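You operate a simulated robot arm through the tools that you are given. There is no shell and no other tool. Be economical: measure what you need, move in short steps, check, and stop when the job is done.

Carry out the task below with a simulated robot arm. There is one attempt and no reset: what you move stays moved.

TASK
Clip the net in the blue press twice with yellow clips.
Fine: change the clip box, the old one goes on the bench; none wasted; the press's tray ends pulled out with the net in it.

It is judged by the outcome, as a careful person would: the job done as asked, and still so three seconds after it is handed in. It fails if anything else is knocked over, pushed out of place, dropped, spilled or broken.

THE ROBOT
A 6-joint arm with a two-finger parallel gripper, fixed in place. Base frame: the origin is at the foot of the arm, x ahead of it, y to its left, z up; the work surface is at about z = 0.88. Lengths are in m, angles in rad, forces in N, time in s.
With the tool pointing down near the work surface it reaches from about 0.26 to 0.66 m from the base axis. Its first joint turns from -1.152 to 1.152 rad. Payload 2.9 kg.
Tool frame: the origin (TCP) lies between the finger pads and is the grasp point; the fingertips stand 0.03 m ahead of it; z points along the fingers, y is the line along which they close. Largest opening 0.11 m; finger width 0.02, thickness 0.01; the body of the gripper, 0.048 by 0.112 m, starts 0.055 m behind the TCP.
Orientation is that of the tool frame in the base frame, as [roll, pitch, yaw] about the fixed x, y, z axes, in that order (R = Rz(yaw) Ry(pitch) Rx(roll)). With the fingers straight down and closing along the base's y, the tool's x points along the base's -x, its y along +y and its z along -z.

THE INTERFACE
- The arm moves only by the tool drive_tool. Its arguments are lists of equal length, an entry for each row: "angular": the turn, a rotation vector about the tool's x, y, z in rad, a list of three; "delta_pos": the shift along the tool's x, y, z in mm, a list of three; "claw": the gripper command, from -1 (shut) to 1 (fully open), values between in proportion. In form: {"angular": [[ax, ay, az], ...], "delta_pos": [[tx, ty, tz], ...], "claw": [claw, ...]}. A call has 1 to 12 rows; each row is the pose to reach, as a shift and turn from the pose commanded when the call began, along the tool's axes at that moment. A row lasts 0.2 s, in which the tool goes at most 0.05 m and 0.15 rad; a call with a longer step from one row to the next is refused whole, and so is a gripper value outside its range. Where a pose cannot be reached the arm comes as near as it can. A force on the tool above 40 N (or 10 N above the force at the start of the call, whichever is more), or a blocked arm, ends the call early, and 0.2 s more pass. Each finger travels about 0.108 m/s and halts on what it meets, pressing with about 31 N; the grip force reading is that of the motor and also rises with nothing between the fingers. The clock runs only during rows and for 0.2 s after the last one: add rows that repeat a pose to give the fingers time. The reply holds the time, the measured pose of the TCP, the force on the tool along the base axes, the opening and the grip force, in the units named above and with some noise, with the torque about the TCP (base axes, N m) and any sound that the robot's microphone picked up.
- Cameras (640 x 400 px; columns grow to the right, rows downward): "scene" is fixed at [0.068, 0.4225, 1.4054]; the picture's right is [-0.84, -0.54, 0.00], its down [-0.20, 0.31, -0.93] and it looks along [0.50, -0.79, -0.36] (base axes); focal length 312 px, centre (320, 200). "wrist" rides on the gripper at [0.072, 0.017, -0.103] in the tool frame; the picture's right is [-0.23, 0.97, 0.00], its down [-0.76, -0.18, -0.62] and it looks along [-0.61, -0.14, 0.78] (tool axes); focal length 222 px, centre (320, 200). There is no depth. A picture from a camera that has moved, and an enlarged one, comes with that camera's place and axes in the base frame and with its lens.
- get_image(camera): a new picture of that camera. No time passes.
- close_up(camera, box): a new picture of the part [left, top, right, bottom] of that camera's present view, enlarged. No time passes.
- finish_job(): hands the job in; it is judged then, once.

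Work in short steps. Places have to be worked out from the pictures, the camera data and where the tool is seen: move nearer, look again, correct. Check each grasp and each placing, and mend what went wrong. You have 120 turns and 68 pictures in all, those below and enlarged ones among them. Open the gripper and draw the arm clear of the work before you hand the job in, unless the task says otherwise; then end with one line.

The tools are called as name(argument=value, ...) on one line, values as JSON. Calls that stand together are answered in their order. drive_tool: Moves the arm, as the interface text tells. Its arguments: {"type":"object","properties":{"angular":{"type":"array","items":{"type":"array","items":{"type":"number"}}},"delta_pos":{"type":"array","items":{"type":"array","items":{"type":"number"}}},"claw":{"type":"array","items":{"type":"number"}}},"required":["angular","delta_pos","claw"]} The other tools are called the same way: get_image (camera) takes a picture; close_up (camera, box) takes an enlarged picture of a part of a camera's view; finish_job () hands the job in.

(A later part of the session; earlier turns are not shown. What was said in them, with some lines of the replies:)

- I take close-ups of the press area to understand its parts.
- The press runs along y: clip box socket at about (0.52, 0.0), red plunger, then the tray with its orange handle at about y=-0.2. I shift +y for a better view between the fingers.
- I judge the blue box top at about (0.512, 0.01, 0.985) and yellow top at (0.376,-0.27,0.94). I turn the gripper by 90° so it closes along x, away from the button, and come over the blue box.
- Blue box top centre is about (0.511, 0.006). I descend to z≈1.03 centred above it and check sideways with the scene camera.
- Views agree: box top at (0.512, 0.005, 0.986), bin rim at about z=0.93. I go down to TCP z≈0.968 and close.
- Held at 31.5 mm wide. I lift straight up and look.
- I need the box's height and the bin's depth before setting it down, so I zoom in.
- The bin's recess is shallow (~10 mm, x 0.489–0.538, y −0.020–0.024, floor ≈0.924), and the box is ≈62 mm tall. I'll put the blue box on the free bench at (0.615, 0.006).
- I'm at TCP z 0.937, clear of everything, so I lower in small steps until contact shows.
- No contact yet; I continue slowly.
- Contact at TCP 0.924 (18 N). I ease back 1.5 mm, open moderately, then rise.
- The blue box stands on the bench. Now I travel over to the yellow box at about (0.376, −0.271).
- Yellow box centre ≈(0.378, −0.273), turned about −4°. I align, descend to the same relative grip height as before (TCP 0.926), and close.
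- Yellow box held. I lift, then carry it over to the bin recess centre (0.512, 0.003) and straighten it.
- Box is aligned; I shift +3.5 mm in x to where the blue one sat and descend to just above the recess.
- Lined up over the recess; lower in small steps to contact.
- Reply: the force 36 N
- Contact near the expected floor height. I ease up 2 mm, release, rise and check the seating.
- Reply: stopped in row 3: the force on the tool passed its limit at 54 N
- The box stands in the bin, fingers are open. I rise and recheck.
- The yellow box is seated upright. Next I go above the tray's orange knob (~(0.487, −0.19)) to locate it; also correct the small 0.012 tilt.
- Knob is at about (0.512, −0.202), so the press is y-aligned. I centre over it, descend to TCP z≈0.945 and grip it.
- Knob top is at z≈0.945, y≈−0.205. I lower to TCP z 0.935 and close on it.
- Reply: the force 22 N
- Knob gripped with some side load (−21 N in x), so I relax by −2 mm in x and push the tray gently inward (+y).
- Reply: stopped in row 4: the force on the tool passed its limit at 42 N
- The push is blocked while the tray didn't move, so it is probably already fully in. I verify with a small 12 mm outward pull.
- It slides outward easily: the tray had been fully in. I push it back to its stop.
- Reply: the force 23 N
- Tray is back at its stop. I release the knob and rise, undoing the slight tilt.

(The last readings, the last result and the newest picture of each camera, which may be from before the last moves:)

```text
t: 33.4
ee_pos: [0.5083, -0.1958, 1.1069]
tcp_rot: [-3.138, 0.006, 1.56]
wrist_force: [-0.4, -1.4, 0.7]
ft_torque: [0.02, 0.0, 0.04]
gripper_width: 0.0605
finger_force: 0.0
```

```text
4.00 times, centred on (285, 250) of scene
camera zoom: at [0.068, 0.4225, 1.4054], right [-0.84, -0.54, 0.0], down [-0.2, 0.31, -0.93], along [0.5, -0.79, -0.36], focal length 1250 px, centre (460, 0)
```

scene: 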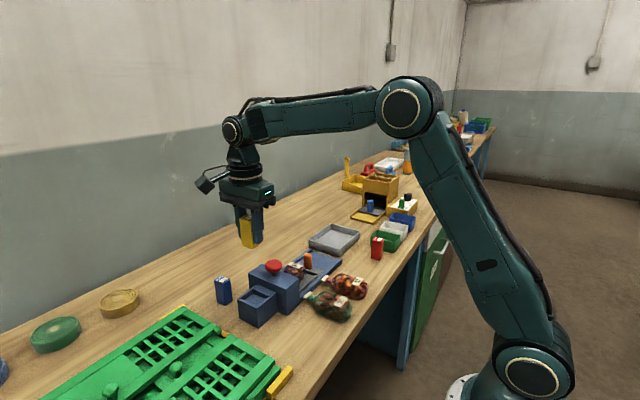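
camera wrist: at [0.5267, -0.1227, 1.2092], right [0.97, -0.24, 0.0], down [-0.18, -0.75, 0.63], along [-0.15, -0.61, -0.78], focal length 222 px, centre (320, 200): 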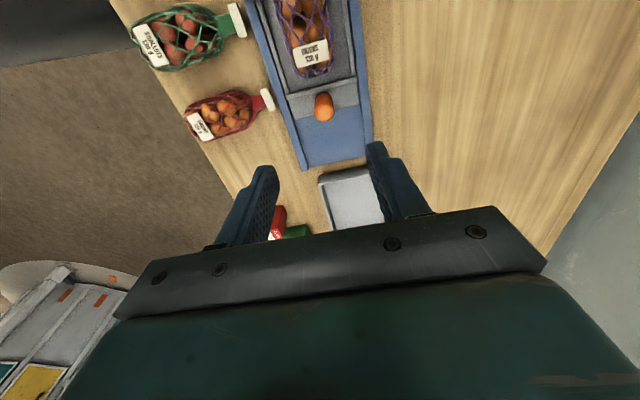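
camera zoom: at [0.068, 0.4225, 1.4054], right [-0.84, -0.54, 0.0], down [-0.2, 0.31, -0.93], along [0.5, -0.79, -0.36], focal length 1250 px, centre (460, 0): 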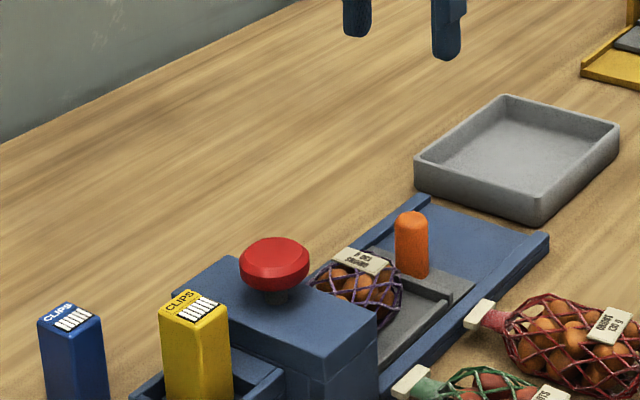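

The tray stayed at its stop. Button centre is about (0.511, −0.063), top z≈0.99. I close the fingers and go above it.

drive_tool(angular=[[0, 0, -0.011], [0, 0, -0.011], [0, 0, -0.011], [0, 0, -0.011], [0, 0, -0.011]], delta_pos=[[40, 2, 0], [80, 3, 0], [115, 4, 0], [132, 4, 15], [132, 4, 45]], claw=[-1, -1, -1, -1, -1])

close_up(camera="scene", box=[220, 200, 350, 300])

close_up(camera="wrist", box=[240, 80, 400, 210])

```text
t: 34.6
ee_pos: [0.5138, -0.0643, 1.0599]
tcp_rot: [-3.139, 0.008, 1.57]
wrist_force: [0.3, -0.5, 0.6]
ft_torque: [0.0, -0.02, 0.0]
gripper_width: 0.0001
finger_force: 31.0
```

```text
4.00 times, centred on (285, 250) of scene
camera zoom: at [0.068, 0.4225, 1.4054], right [-0.84, -0.54, 0.0], down [-0.2, 0.31, -0.93], along [0.5, -0.79, -0.36], focal length 1250 px, centre (460, 0)
```

zoom: 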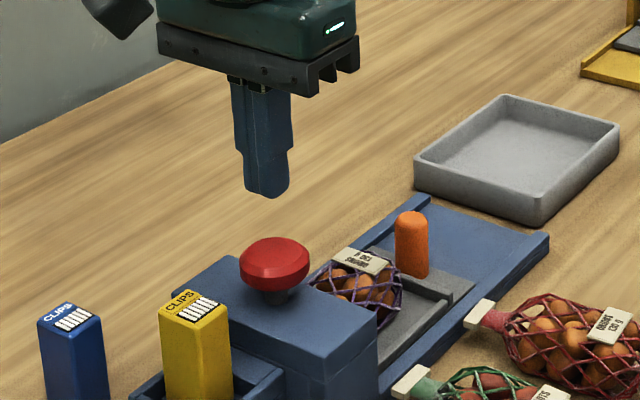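

```text
3.08 times, centred on (320, 145) of wrist
camera zoom: at [0.5313, 0.0092, 1.1619], right [0.97, -0.23, 0.0], down [-0.18, -0.76, 0.63], along [-0.14, -0.61, -0.78], focal length 684 px, centre (320, 369)
```

zoom: 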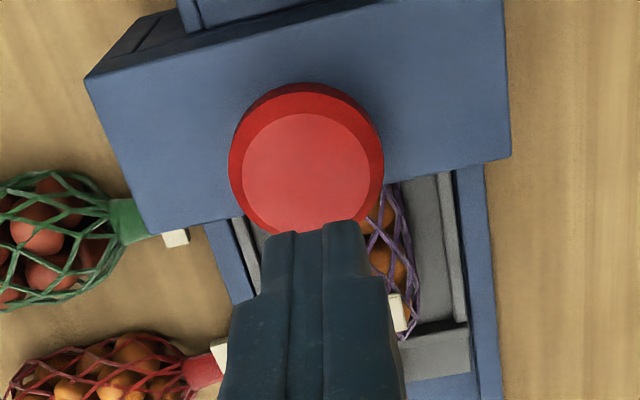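

Button centre (0.512, −0.062). I lower the closed fingertips to touch the button, then press in small steps, listening for a click.

drive_tool(angular=[[0, 0, 0], [0, 0, 0], [0, 0, 0], [0, 0, 0], [0, 0, 0], [0, 0, 0]], delta_pos=[[2, -1.5, 20], [2, -1.5, 36], [2, -1.5, 40], [2, -1.5, 43], [2, -1.5, 46], [2, -1.5, 49]], claw=[-1, -1, -1, -1, -1, -1])

```text
t: 36.0
ee_pos: [0.5119, -0.0627, 1.0113]
tcp_rot: [-3.138, 0.005, 1.573]
wrist_force: [-0.7, 1.4, 6.0]
ft_torque: [0.13, 0.0, -0.08]
gripper_width: 0.0
finger_force: 31.0
```

Light contact (6 N) with tips at z≈0.981; I press further gradually.

drive_tool(angular=[[0, 0, 0], [0, 0, 0], [0, 0, 0], [0, 0, 0]], delta_pos=[[0, 0, 2], [0, 0, 4], [0, 0, 6], [0, 0, 8]], claw=[-1, -1, -1, -1])

```text
t: 37.0
ee_pos: [0.5118, -0.0632, 1.0052]
tcp_rot: [3.141, 0.009, 1.57]
wrist_force: [-1.6, 2.5, 22.3]
ft_torque: [0.24, 0.07, 0.22]
gripper_width: 0.0
finger_force: 31.5
heard: click
```

A click: first clip. I raise fully off the button to let it return and check it.

drive_tool(angular=[[0, 0, 0], [0, 0, 0], [0, 0, 0], [0, 0, 0]], delta_pos=[[0, 0, -12], [0, 0, -32], [0, 0, -32], [0, 0, -32]], claw=[-1, -1, -1, -1])

close_up(camera="scene", box=[220, 200, 350, 300])

```text
t: 38.0
ee_pos: [0.5118, -0.0624, 1.0351]
tcp_rot: [-3.137, 0.006, 1.572]
wrist_force: [0.0, -0.1, -0.1]
ft_torque: [0.0, 0.0, -0.01]
gripper_width: 0.0
finger_force: 30.6
```

```text
4.00 times, centred on (285, 250) of scene
camera zoom: at [0.068, 0.4225, 1.4054], right [-0.84, -0.54, 0.0], down [-0.2, 0.31, -0.93], along [0.5, -0.79, -0.36], focal length 1250 px, centre (460, 0)
```

zoom: 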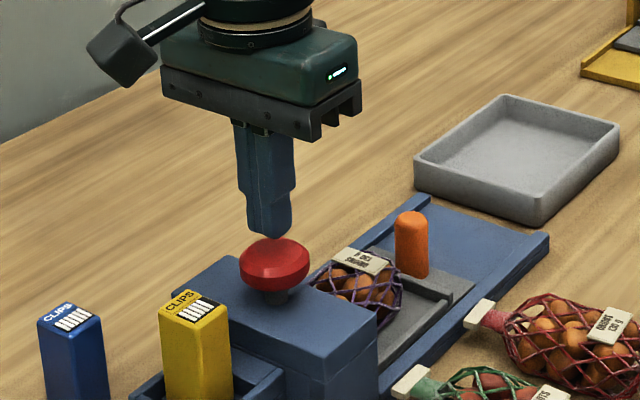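

The button is up again; the box's bar display seems to have changed. I check the count.

close_up(camera="scene", box=[245, 265, 285, 290])

```text
16.00 times, centred on (265, 278) of scene
camera zoom: at [0.068, 0.4225, 1.4054], right [-0.84, -0.54, 0.0], down [-0.2, 0.31, -0.93], along [0.5, -0.79, -0.36], focal length 5001 px, centre (1200, -1040)
```

zoom: 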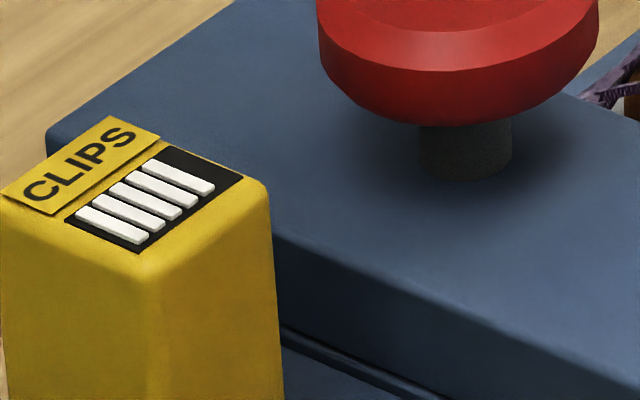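

One click, clip display shortened. Second press: same depth (TCP z≈1.004).

drive_tool(angular=[[0, 0, 0], [0, 0, 0], [0, 0, 0], [0, 0, 0], [0, 0, 0], [0, 0, 0]], delta_pos=[[0, 0, 16], [0, 0, 22], [0, 0, 25], [0, 0, 28], [0, 0, 30], [0, 0, 32]], claw=[-1, -1, -1, -1, -1, -1])

```text
t: 39.4
ee_pos: [0.5116, -0.0635, 1.006]
tcp_rot: [3.141, 0.01, 1.571]
wrist_force: [-1.5, 3.9, 24.5]
ft_torque: [0.33, 0.07, 0.09]
gripper_width: 0.0
finger_force: 31.0
heard: click
```

Second click. I rise well clear and check.

drive_tool(angular=[[0, 0, 0], [0, 0, 0], [0, 0, 0], [0, 0, 0], [0, 0, 0]], delta_pos=[[0, 0, -12], [0, 0, -40], [0, 0, -80], [0, 0, -100], [0, 0, -100]], claw=[-1, -1, -1, -1, -1])

close_up(camera="scene", box=[245, 265, 285, 290])

```text
t: 40.6
ee_pos: [0.5121, -0.0632, 1.1019]
tcp_rot: [-3.136, 0.005, 1.571]
wrist_force: [-0.4, -0.3, 0.4]
ft_torque: [0.0, 0.02, -0.01]
gripper_width: 0.0
finger_force: 31.1
```

```text
16.00 times, centred on (265, 278) of scene
camera zoom: at [0.068, 0.4225, 1.4054], right [-0.84, -0.54, 0.0], down [-0.2, 0.31, -0.93], along [0.5, -0.79, -0.36], focal length 5001 px, centre (1200, -1040)
```

zoom: 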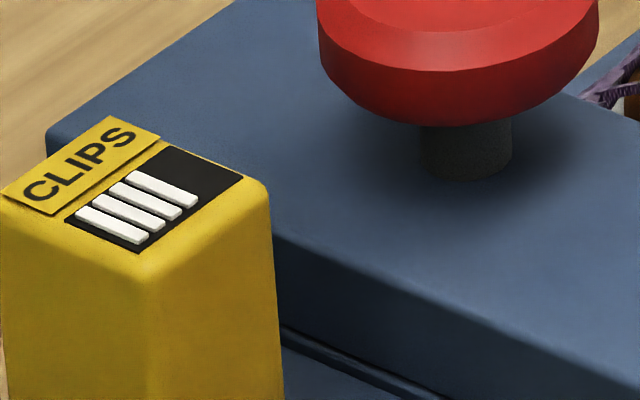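

Exactly two clips used. Now I return to the knob with open fingers and grip it.

drive_tool(angular=[[0, 0, 0], [0, 0, 0], [0, 0, 0], [0, 0, 0], [0, 0, 0], [0, 0, 0], [0, 0, 0], [0, 0, 0], [0, 0, 0], [0, 0, 0], [0, 0, 0], [0, 0, 0]], delta_pos=[[-40, -2, 0], [-80, -2, 0], [-120, -2, 0], [-141, -2, 0], [-141, -2, 40], [-141, -2, 80], [-141, -2, 120], [-141, -2, 150], [-141, -2, 165], [-141, -2, 165], [-141, -2, 165], [-141, -2, 165]], claw=[0.1, 0.1, 0.1, 0.1, 0.1, 0.1, 0.1, 0.1, 0.1, -1, -1, -1])

```text
t: 43.2
ee_pos: [0.5104, -0.2063, 0.9389]
tcp_rot: [-3.138, 0.008, 1.571]
wrist_force: [3.0, -0.4, -8.1]
ft_torque: [-0.49, -0.8, 0.03]
gripper_width: 0.0232
finger_force: 45.4
```

Knob gripped (23 mm). I pull it outward 50 mm first.

drive_tool(angular=[[0, 0, 0], [0, 0, 0], [0, 0, 0], [0, 0, 0], [0, 0, 0], [0, 0, 0]], delta_pos=[[-5, 0, 0], [-14, 0, 0], [-24, 0, 0], [-34, 0, 0], [-44, 0, 0], [-54, 0, 0]], claw=[-1, -1, -1, -1, -1, -1])

close_up(camera="scene", box=[240, 190, 370, 290])

```text
t: 44.6
ee_pos: [0.5107, -0.2591, 0.9394]
tcp_rot: [-3.141, 0.007, 1.574]
wrist_force: [20.8, 1.0, -13.2]
ft_torque: [1.3, -0.38, 0.14]
gripper_width: 0.0231
finger_force: 44.9
```

```text
4.00 times, centred on (305, 240) of scene
camera zoom: at [0.0688, 0.4223, 1.4054], right [-0.84, -0.54, 0.0], down [-0.2, 0.31, -0.93], along [0.5, -0.79, -0.36], focal length 1250 px, centre (380, 40)
```

zoom: 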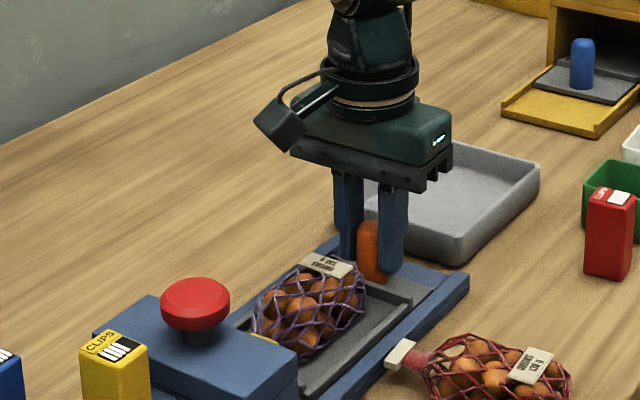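

Sliding well, net coming along with a yellow clip visible. I continue outward, easing the x side load.

drive_tool(angular=[[0, 0, 0], [0, 0, 0], [0, 0, 0], [0, 0, 0], [0, 0, 0], [0, 0, 0]], delta_pos=[[0, 1.5, 0], [-7, 1.5, 0], [-14, 1.5, 0], [-21, 1.5, 0], [-28, 1.5, 0], [-34, 1.5, 0]], claw=[-1, -1, -1, -1, -1, -1])

close_up(camera="scene", box=[240, 190, 370, 290])

```text
t: 46.0
ee_pos: [0.5103, -0.2952, 0.9409]
tcp_rot: [3.139, 0.013, 1.566]
wrist_force: [-0.9, -0.2, -0.4]
ft_torque: [0.02, 0.0, 0.0]
gripper_width: 0.0002
finger_force: 37.4
```

```text
4.00 times, centred on (305, 240) of scene
camera zoom: at [0.0681, 0.4224, 1.4054], right [-0.84, -0.54, 0.0], down [-0.19, 0.31, -0.93], along [0.5, -0.79, -0.36], focal length 1250 px, centre (380, 40)
```

zoom: 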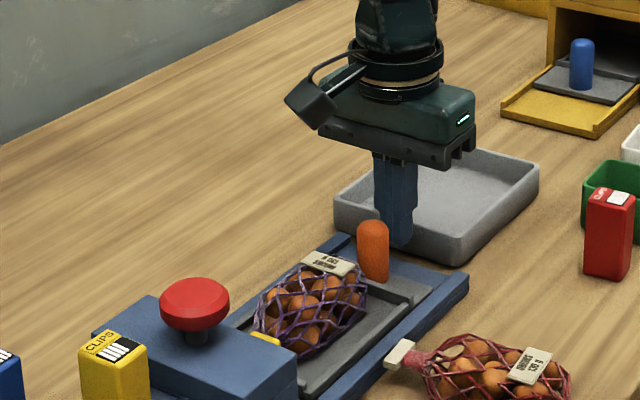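

The fingers slipped off the knob, likely at the tray's end stop. I rise and look from above.

drive_tool(angular=[[0, 0, 0], [0, 0, 0], [0, 0, 0], [0, 0, 0], [0, 0, 0]], delta_pos=[[0, 0, -20], [0, 0, -60], [0, 0, -100], [0, 0, -140], [30, 0, -170]], claw=[-1, -1, -1, 0.1, 0.1])

close_up(camera="wrist", box=[220, 0, 440, 200])

```text
t: 47.2
ee_pos: [0.5102, -0.2601, 1.1102]
tcp_rot: [-3.136, 0.007, 1.57]
wrist_force: [-0.6, -0.1, 0.1]
ft_torque: [0.02, -0.01, 0.01]
gripper_width: 0.0605
finger_force: 0.0
```

```text
2.00 times, centred on (330, 100) of wrist
camera zoom: at [0.5279, -0.186, 1.212], right [0.97, -0.23, 0.0], down [-0.18, -0.76, 0.63], along [-0.14, -0.61, -0.78], focal length 444 px, centre (300, 400)
```

zoom: 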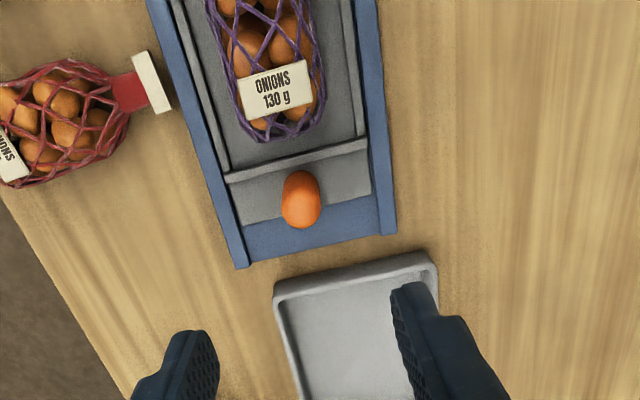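

Knob is now at y≈−0.261 with some rail left. I regrip a bit lower to test whether it's at the end stop.

drive_tool(angular=[[0, 0, 0], [0, 0, 0], [0, 0, 0], [0, 0, 0], [0, 0, 0], [0, 0, 0], [0, 0, 0], [0, 0, 0]], delta_pos=[[-2, 0, 40], [-2, 0, 85], [-2, 0, 130], [-2, 0, 165], [-2, 0, 179], [-2, 0, 179], [-2, 0, 179], [-2, 0, 179]], claw=[0.1, 0.1, 0.1, 0.1, 0.1, -1, -1, -1])

```text
t: 49.0
ee_pos: [0.5101, -0.2621, 0.9294]
tcp_rot: [-3.137, 0.007, 1.569]
wrist_force: [-16.0, 0.0, 0.3]
ft_torque: [0.39, -1.13, 0.05]
gripper_width: 0.0234
finger_force: 44.6
```

Regripped. I pull gently in 2–3 mm steps watching the force.

drive_tool(angular=[[0, 0, 0], [0, 0, 0], [0, 0, 0], [0, 0, 0]], delta_pos=[[0, -1, 0], [-3, -1, 0], [-6, -1, 0], [-8, -1, 0]], claw=[-1, -1, -1, -1])

close_up(camera="scene", box=[240, 190, 370, 290])

```text
t: 50.0
ee_pos: [0.5106, -0.2716, 0.929]
tcp_rot: [-3.138, 0.007, 1.572]
wrist_force: [-5.8, 1.2, -8.5]
ft_torque: [0.54, -0.9, 0.04]
gripper_width: 0.0233
finger_force: 45.2
```

```text
4.00 times, centred on (305, 240) of scene
camera zoom: at [0.068, 0.4224, 1.4054], right [-0.84, -0.54, 0.0], down [-0.19, 0.31, -0.93], along [0.5, -0.79, -0.36], focal length 1250 px, centre (380, 40)
```

zoom: 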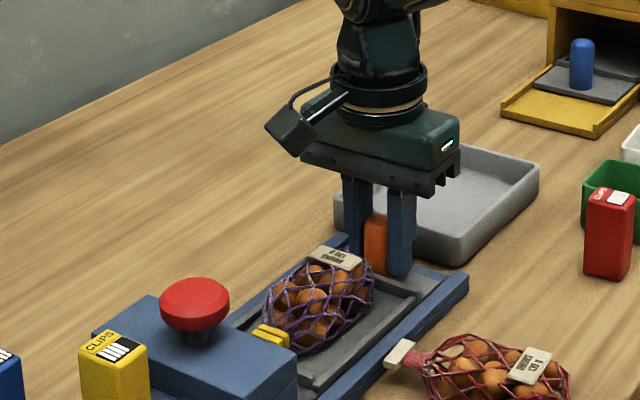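

It moved 9 mm freely, and two yellow clips are visible. I keep pulling toward the stop.

drive_tool(angular=[[0, 0, 0], [0, 0, 0], [0, 0, 0], [0, 0, 0], [0, 0, 0], [0, 0, 0]], delta_pos=[[-4, 0, 0], [-8, 0, 0], [-12, 0, 0], [-16, 0, 0], [-19, 0, 0], [-22, 0, 0]], claw=[-1, -1, -1, -1, -1, -1])

close_up(camera="scene", box=[240, 190, 370, 290])

```text
t: 51.4
ee_pos: [0.5103, -0.295, 0.9309]
tcp_rot: [-3.14, 0.012, 1.568]
wrist_force: [0.4, -0.5, 0.1]
ft_torque: [0.01, 0.02, -0.02]
gripper_width: 0.0
finger_force: 37.6
```

```text
4.00 times, centred on (305, 240) of scene
camera zoom: at [0.0681, 0.4225, 1.4054], right [-0.84, -0.54, 0.0], down [-0.2, 0.31, -0.93], along [0.5, -0.79, -0.36], focal length 1250 px, centre (380, 40)
```

zoom: 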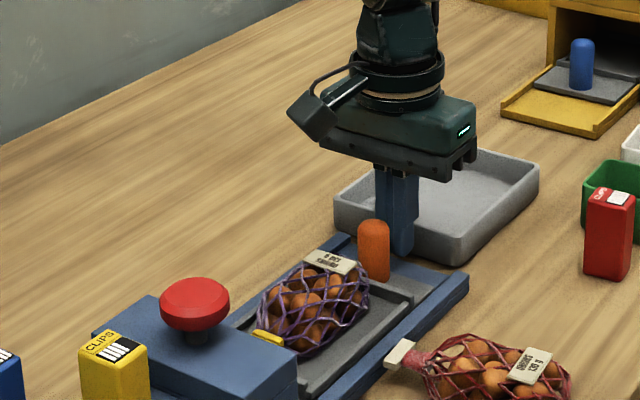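

It slipped again and the tray slid back a few mm, so a stop lies just beyond −0.272. I rise, regrip, and will pull in fine steps then release in place.

drive_tool(angular=[[0, 0, 0], [0, 0, 0], [0, 0, 0], [0, 0, 0], [0, 0, 0]], delta_pos=[[0, 0, -20], [0, 0, -60], [0, 0, -100], [15, 0, -140], [32, 0, -170]], claw=[-1, -1, -1, 0.1, 0.1])

close_up(camera="wrist", box=[220, 0, 440, 200])

```text
t: 52.6
ee_pos: [0.5097, -0.2599, 1.1011]
tcp_rot: [-3.139, 0.007, 1.57]
wrist_force: [0.1, 0.3, -1.2]
ft_torque: [0.0, 0.01, 0.0]
gripper_width: 0.0603
finger_force: 0.1
```

```text
2.00 times, centred on (330, 100) of wrist
camera zoom: at [0.5273, -0.1872, 1.2036], right [0.97, -0.23, 0.0], down [-0.17, -0.76, 0.63], along [-0.14, -0.61, -0.78], focal length 444 px, centre (300, 400)
```

zoom: 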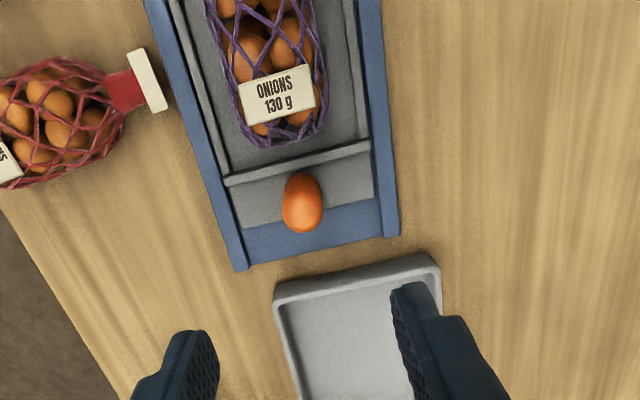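

Knob at y≈−0.262. Regrip there.

drive_tool(angular=[[0, 0, 0], [0, 0, 0], [0, 0, 0], [0, 0, 0], [0, 0, 0], [0, 0, 0], [0, 0, 0], [0, 0, 0], [0, 0, 0], [0, 0, 0], [0, 0, 0]], delta_pos=[[-2, 0, 40], [-2, 0, 85], [-2, 0, 130], [-2, 0, 160], [-2, 0, 172], [-2, 0, 172], [-2, 0, 172], [-2, 0, 172], [-5, 0, 172], [-8, 0, 172], [-9, 0, 172]], claw=[0.1, 0.1, 0.1, 0.1, 0.1, -1, -1, -1, -1, -1, -1])

drive_tool(angular=[[0, 0, 0], [0, 0, 0]], delta_pos=[[-1, 0, 0], [-2, 0, 0]], claw=[-1, -1])

drive_tool(angular=[[0, 0, 0], [0, 0, 0]], delta_pos=[[-1, 0, 0], [-2, 0, 0]], claw=[-1, -1])

```text
t: 55.0
ee_pos: [0.5098, -0.27, 0.9297]
tcp_rot: [-3.138, 0.007, 1.572]
wrist_force: [5.6, 1.4, -9.9]
ft_torque: [-0.08, -0.8, -0.21]
gripper_width: 0.0234
finger_force: 45.1
```

```text
t: 55.6
ee_pos: [0.5108, -0.2707, 0.9286]
tcp_rot: [-3.136, 0.007, 1.576]
wrist_force: [1.9, 14.3, -6.3]
ft_torque: [-0.91, -1.04, -0.16]
gripper_width: 0.0234
finger_force: 45.3
```

```text
t: 56.2
ee_pos: [0.5096, -0.2711, 0.9273]
tcp_rot: [-3.137, 0.004, 1.58]
wrist_force: [-0.5, 32.8, 1.2]
ft_torque: [0.16, -1.05, -0.05]
gripper_width: 0.0234
finger_force: 45.2
```

Force rose to 33 N with no motion: the tray is at its outer stop (travel ~66 mm). I relax, open in place and rise away.

drive_tool(angular=[[0, 0, 0], [0, 0, 0], [0, 0, 0], [0, 0, 0], [0, 0, 0], [0, 0, 0], [0, 0, 0], [0, 0, 0]], delta_pos=[[2.5, 0, 0], [2.5, 0, 0], [2.5, 0, 0], [2.5, 0, 0], [2.5, 0, -30], [2.5, 0, -75], [2.5, 0, -120], [2.5, 0, -165]], claw=[-1, -0.4, 0.1, 0.1, 0.1, 0.1, 0.1, 0.1])

close_up(camera="scene", box=[210, 190, 400, 330])

close_up(camera="wrist", box=[220, 0, 440, 200])

```text
t: 58.0
ee_pos: [0.5111, -0.2706, 1.0945]
tcp_rot: [-3.138, 0.006, 1.571]
wrist_force: [-0.1, -0.1, -0.4]
ft_torque: [-0.01, 0.0, -0.01]
gripper_width: 0.0603
finger_force: 0.1
```

```text
2.86 times, centred on (305, 260) of scene
camera zoom: at [0.068, 0.4225, 1.4054], right [-0.84, -0.54, 0.0], down [-0.2, 0.31, -0.93], along [0.5, -0.79, -0.36], focal length 893 px, centre (363, 29)
```

zoom: 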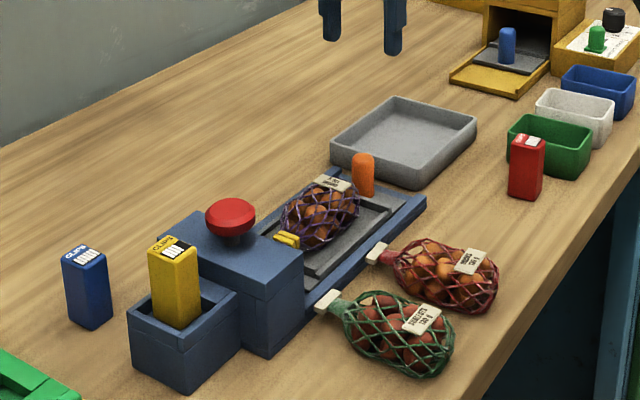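

```text
2.00 times, centred on (330, 100) of wrist
camera zoom: at [0.529, -0.1979, 1.1965], right [0.97, -0.23, 0.0], down [-0.17, -0.76, 0.63], along [-0.14, -0.61, -0.78], focal length 444 px, centre (300, 400)
```

zoom: 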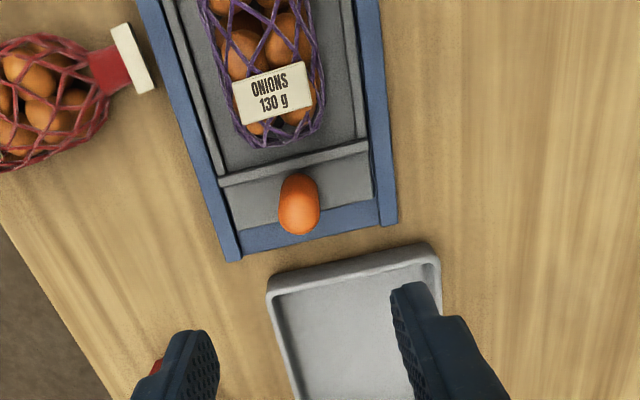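

The tray is out with the net in it, and two yellow clips are on its neck. The yellow box is in the press, the blue one stands on the bench. I draw the arm up and clear.

drive_tool(angular=[[0, 0, 0], [0, 0, 0], [0, 0, 0], [0, 0, 0], [0, 0, 0]], delta_pos=[[0, 0, -40], [0, -20, -80], [0, -50, -120], [0, -90, -140], [0, -130, -150]], claw=[0.5, 1, 1, 1, 1])

close_up(camera="scene", box=[270, 220, 350, 280])

get_image(camera="scene")

```text
t: 59.2
ee_pos: [0.3783, -0.27, 1.245]
tcp_rot: [-3.137, 0.007, 1.571]
wrist_force: [0.4, -0.2, -0.7]
ft_torque: [-0.05, -0.03, -0.03]
gripper_width: 0.1099
finger_force: 0.1
```

```text
6.67 times, centred on (310, 250) of scene
camera zoom: at [0.068, 0.4225, 1.4054], right [-0.84, -0.54, 0.0], down [-0.2, 0.31, -0.93], along [0.5, -0.79, -0.36], focal length 2084 px, centre (387, -133)
```

zoom: 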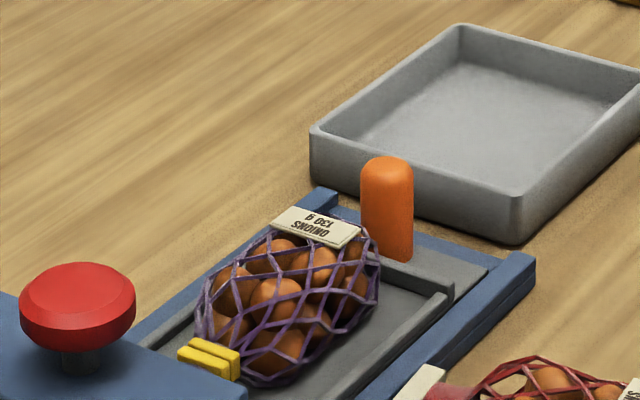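

```text
13 pictures are left
```

scene: 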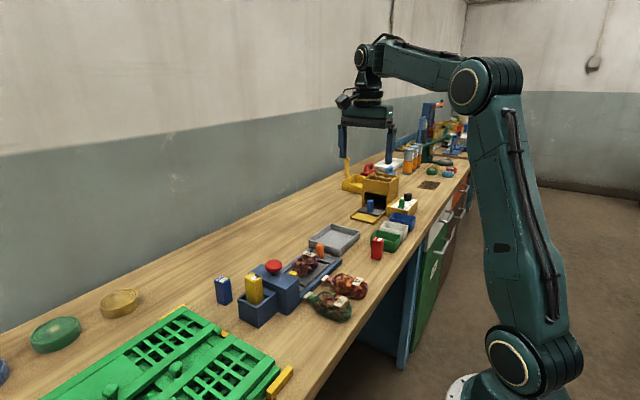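

Everything checks out: two yellow clips on the net, tray out, nothing else disturbed. Handing in.

finish_job()

```text
The job is handed in.
```

The net in the blue press has two yellow clips and lies in the pulled-out tray; the yellow clip box is in the press, the old blue one stands on the bench, and no clips were wasted.
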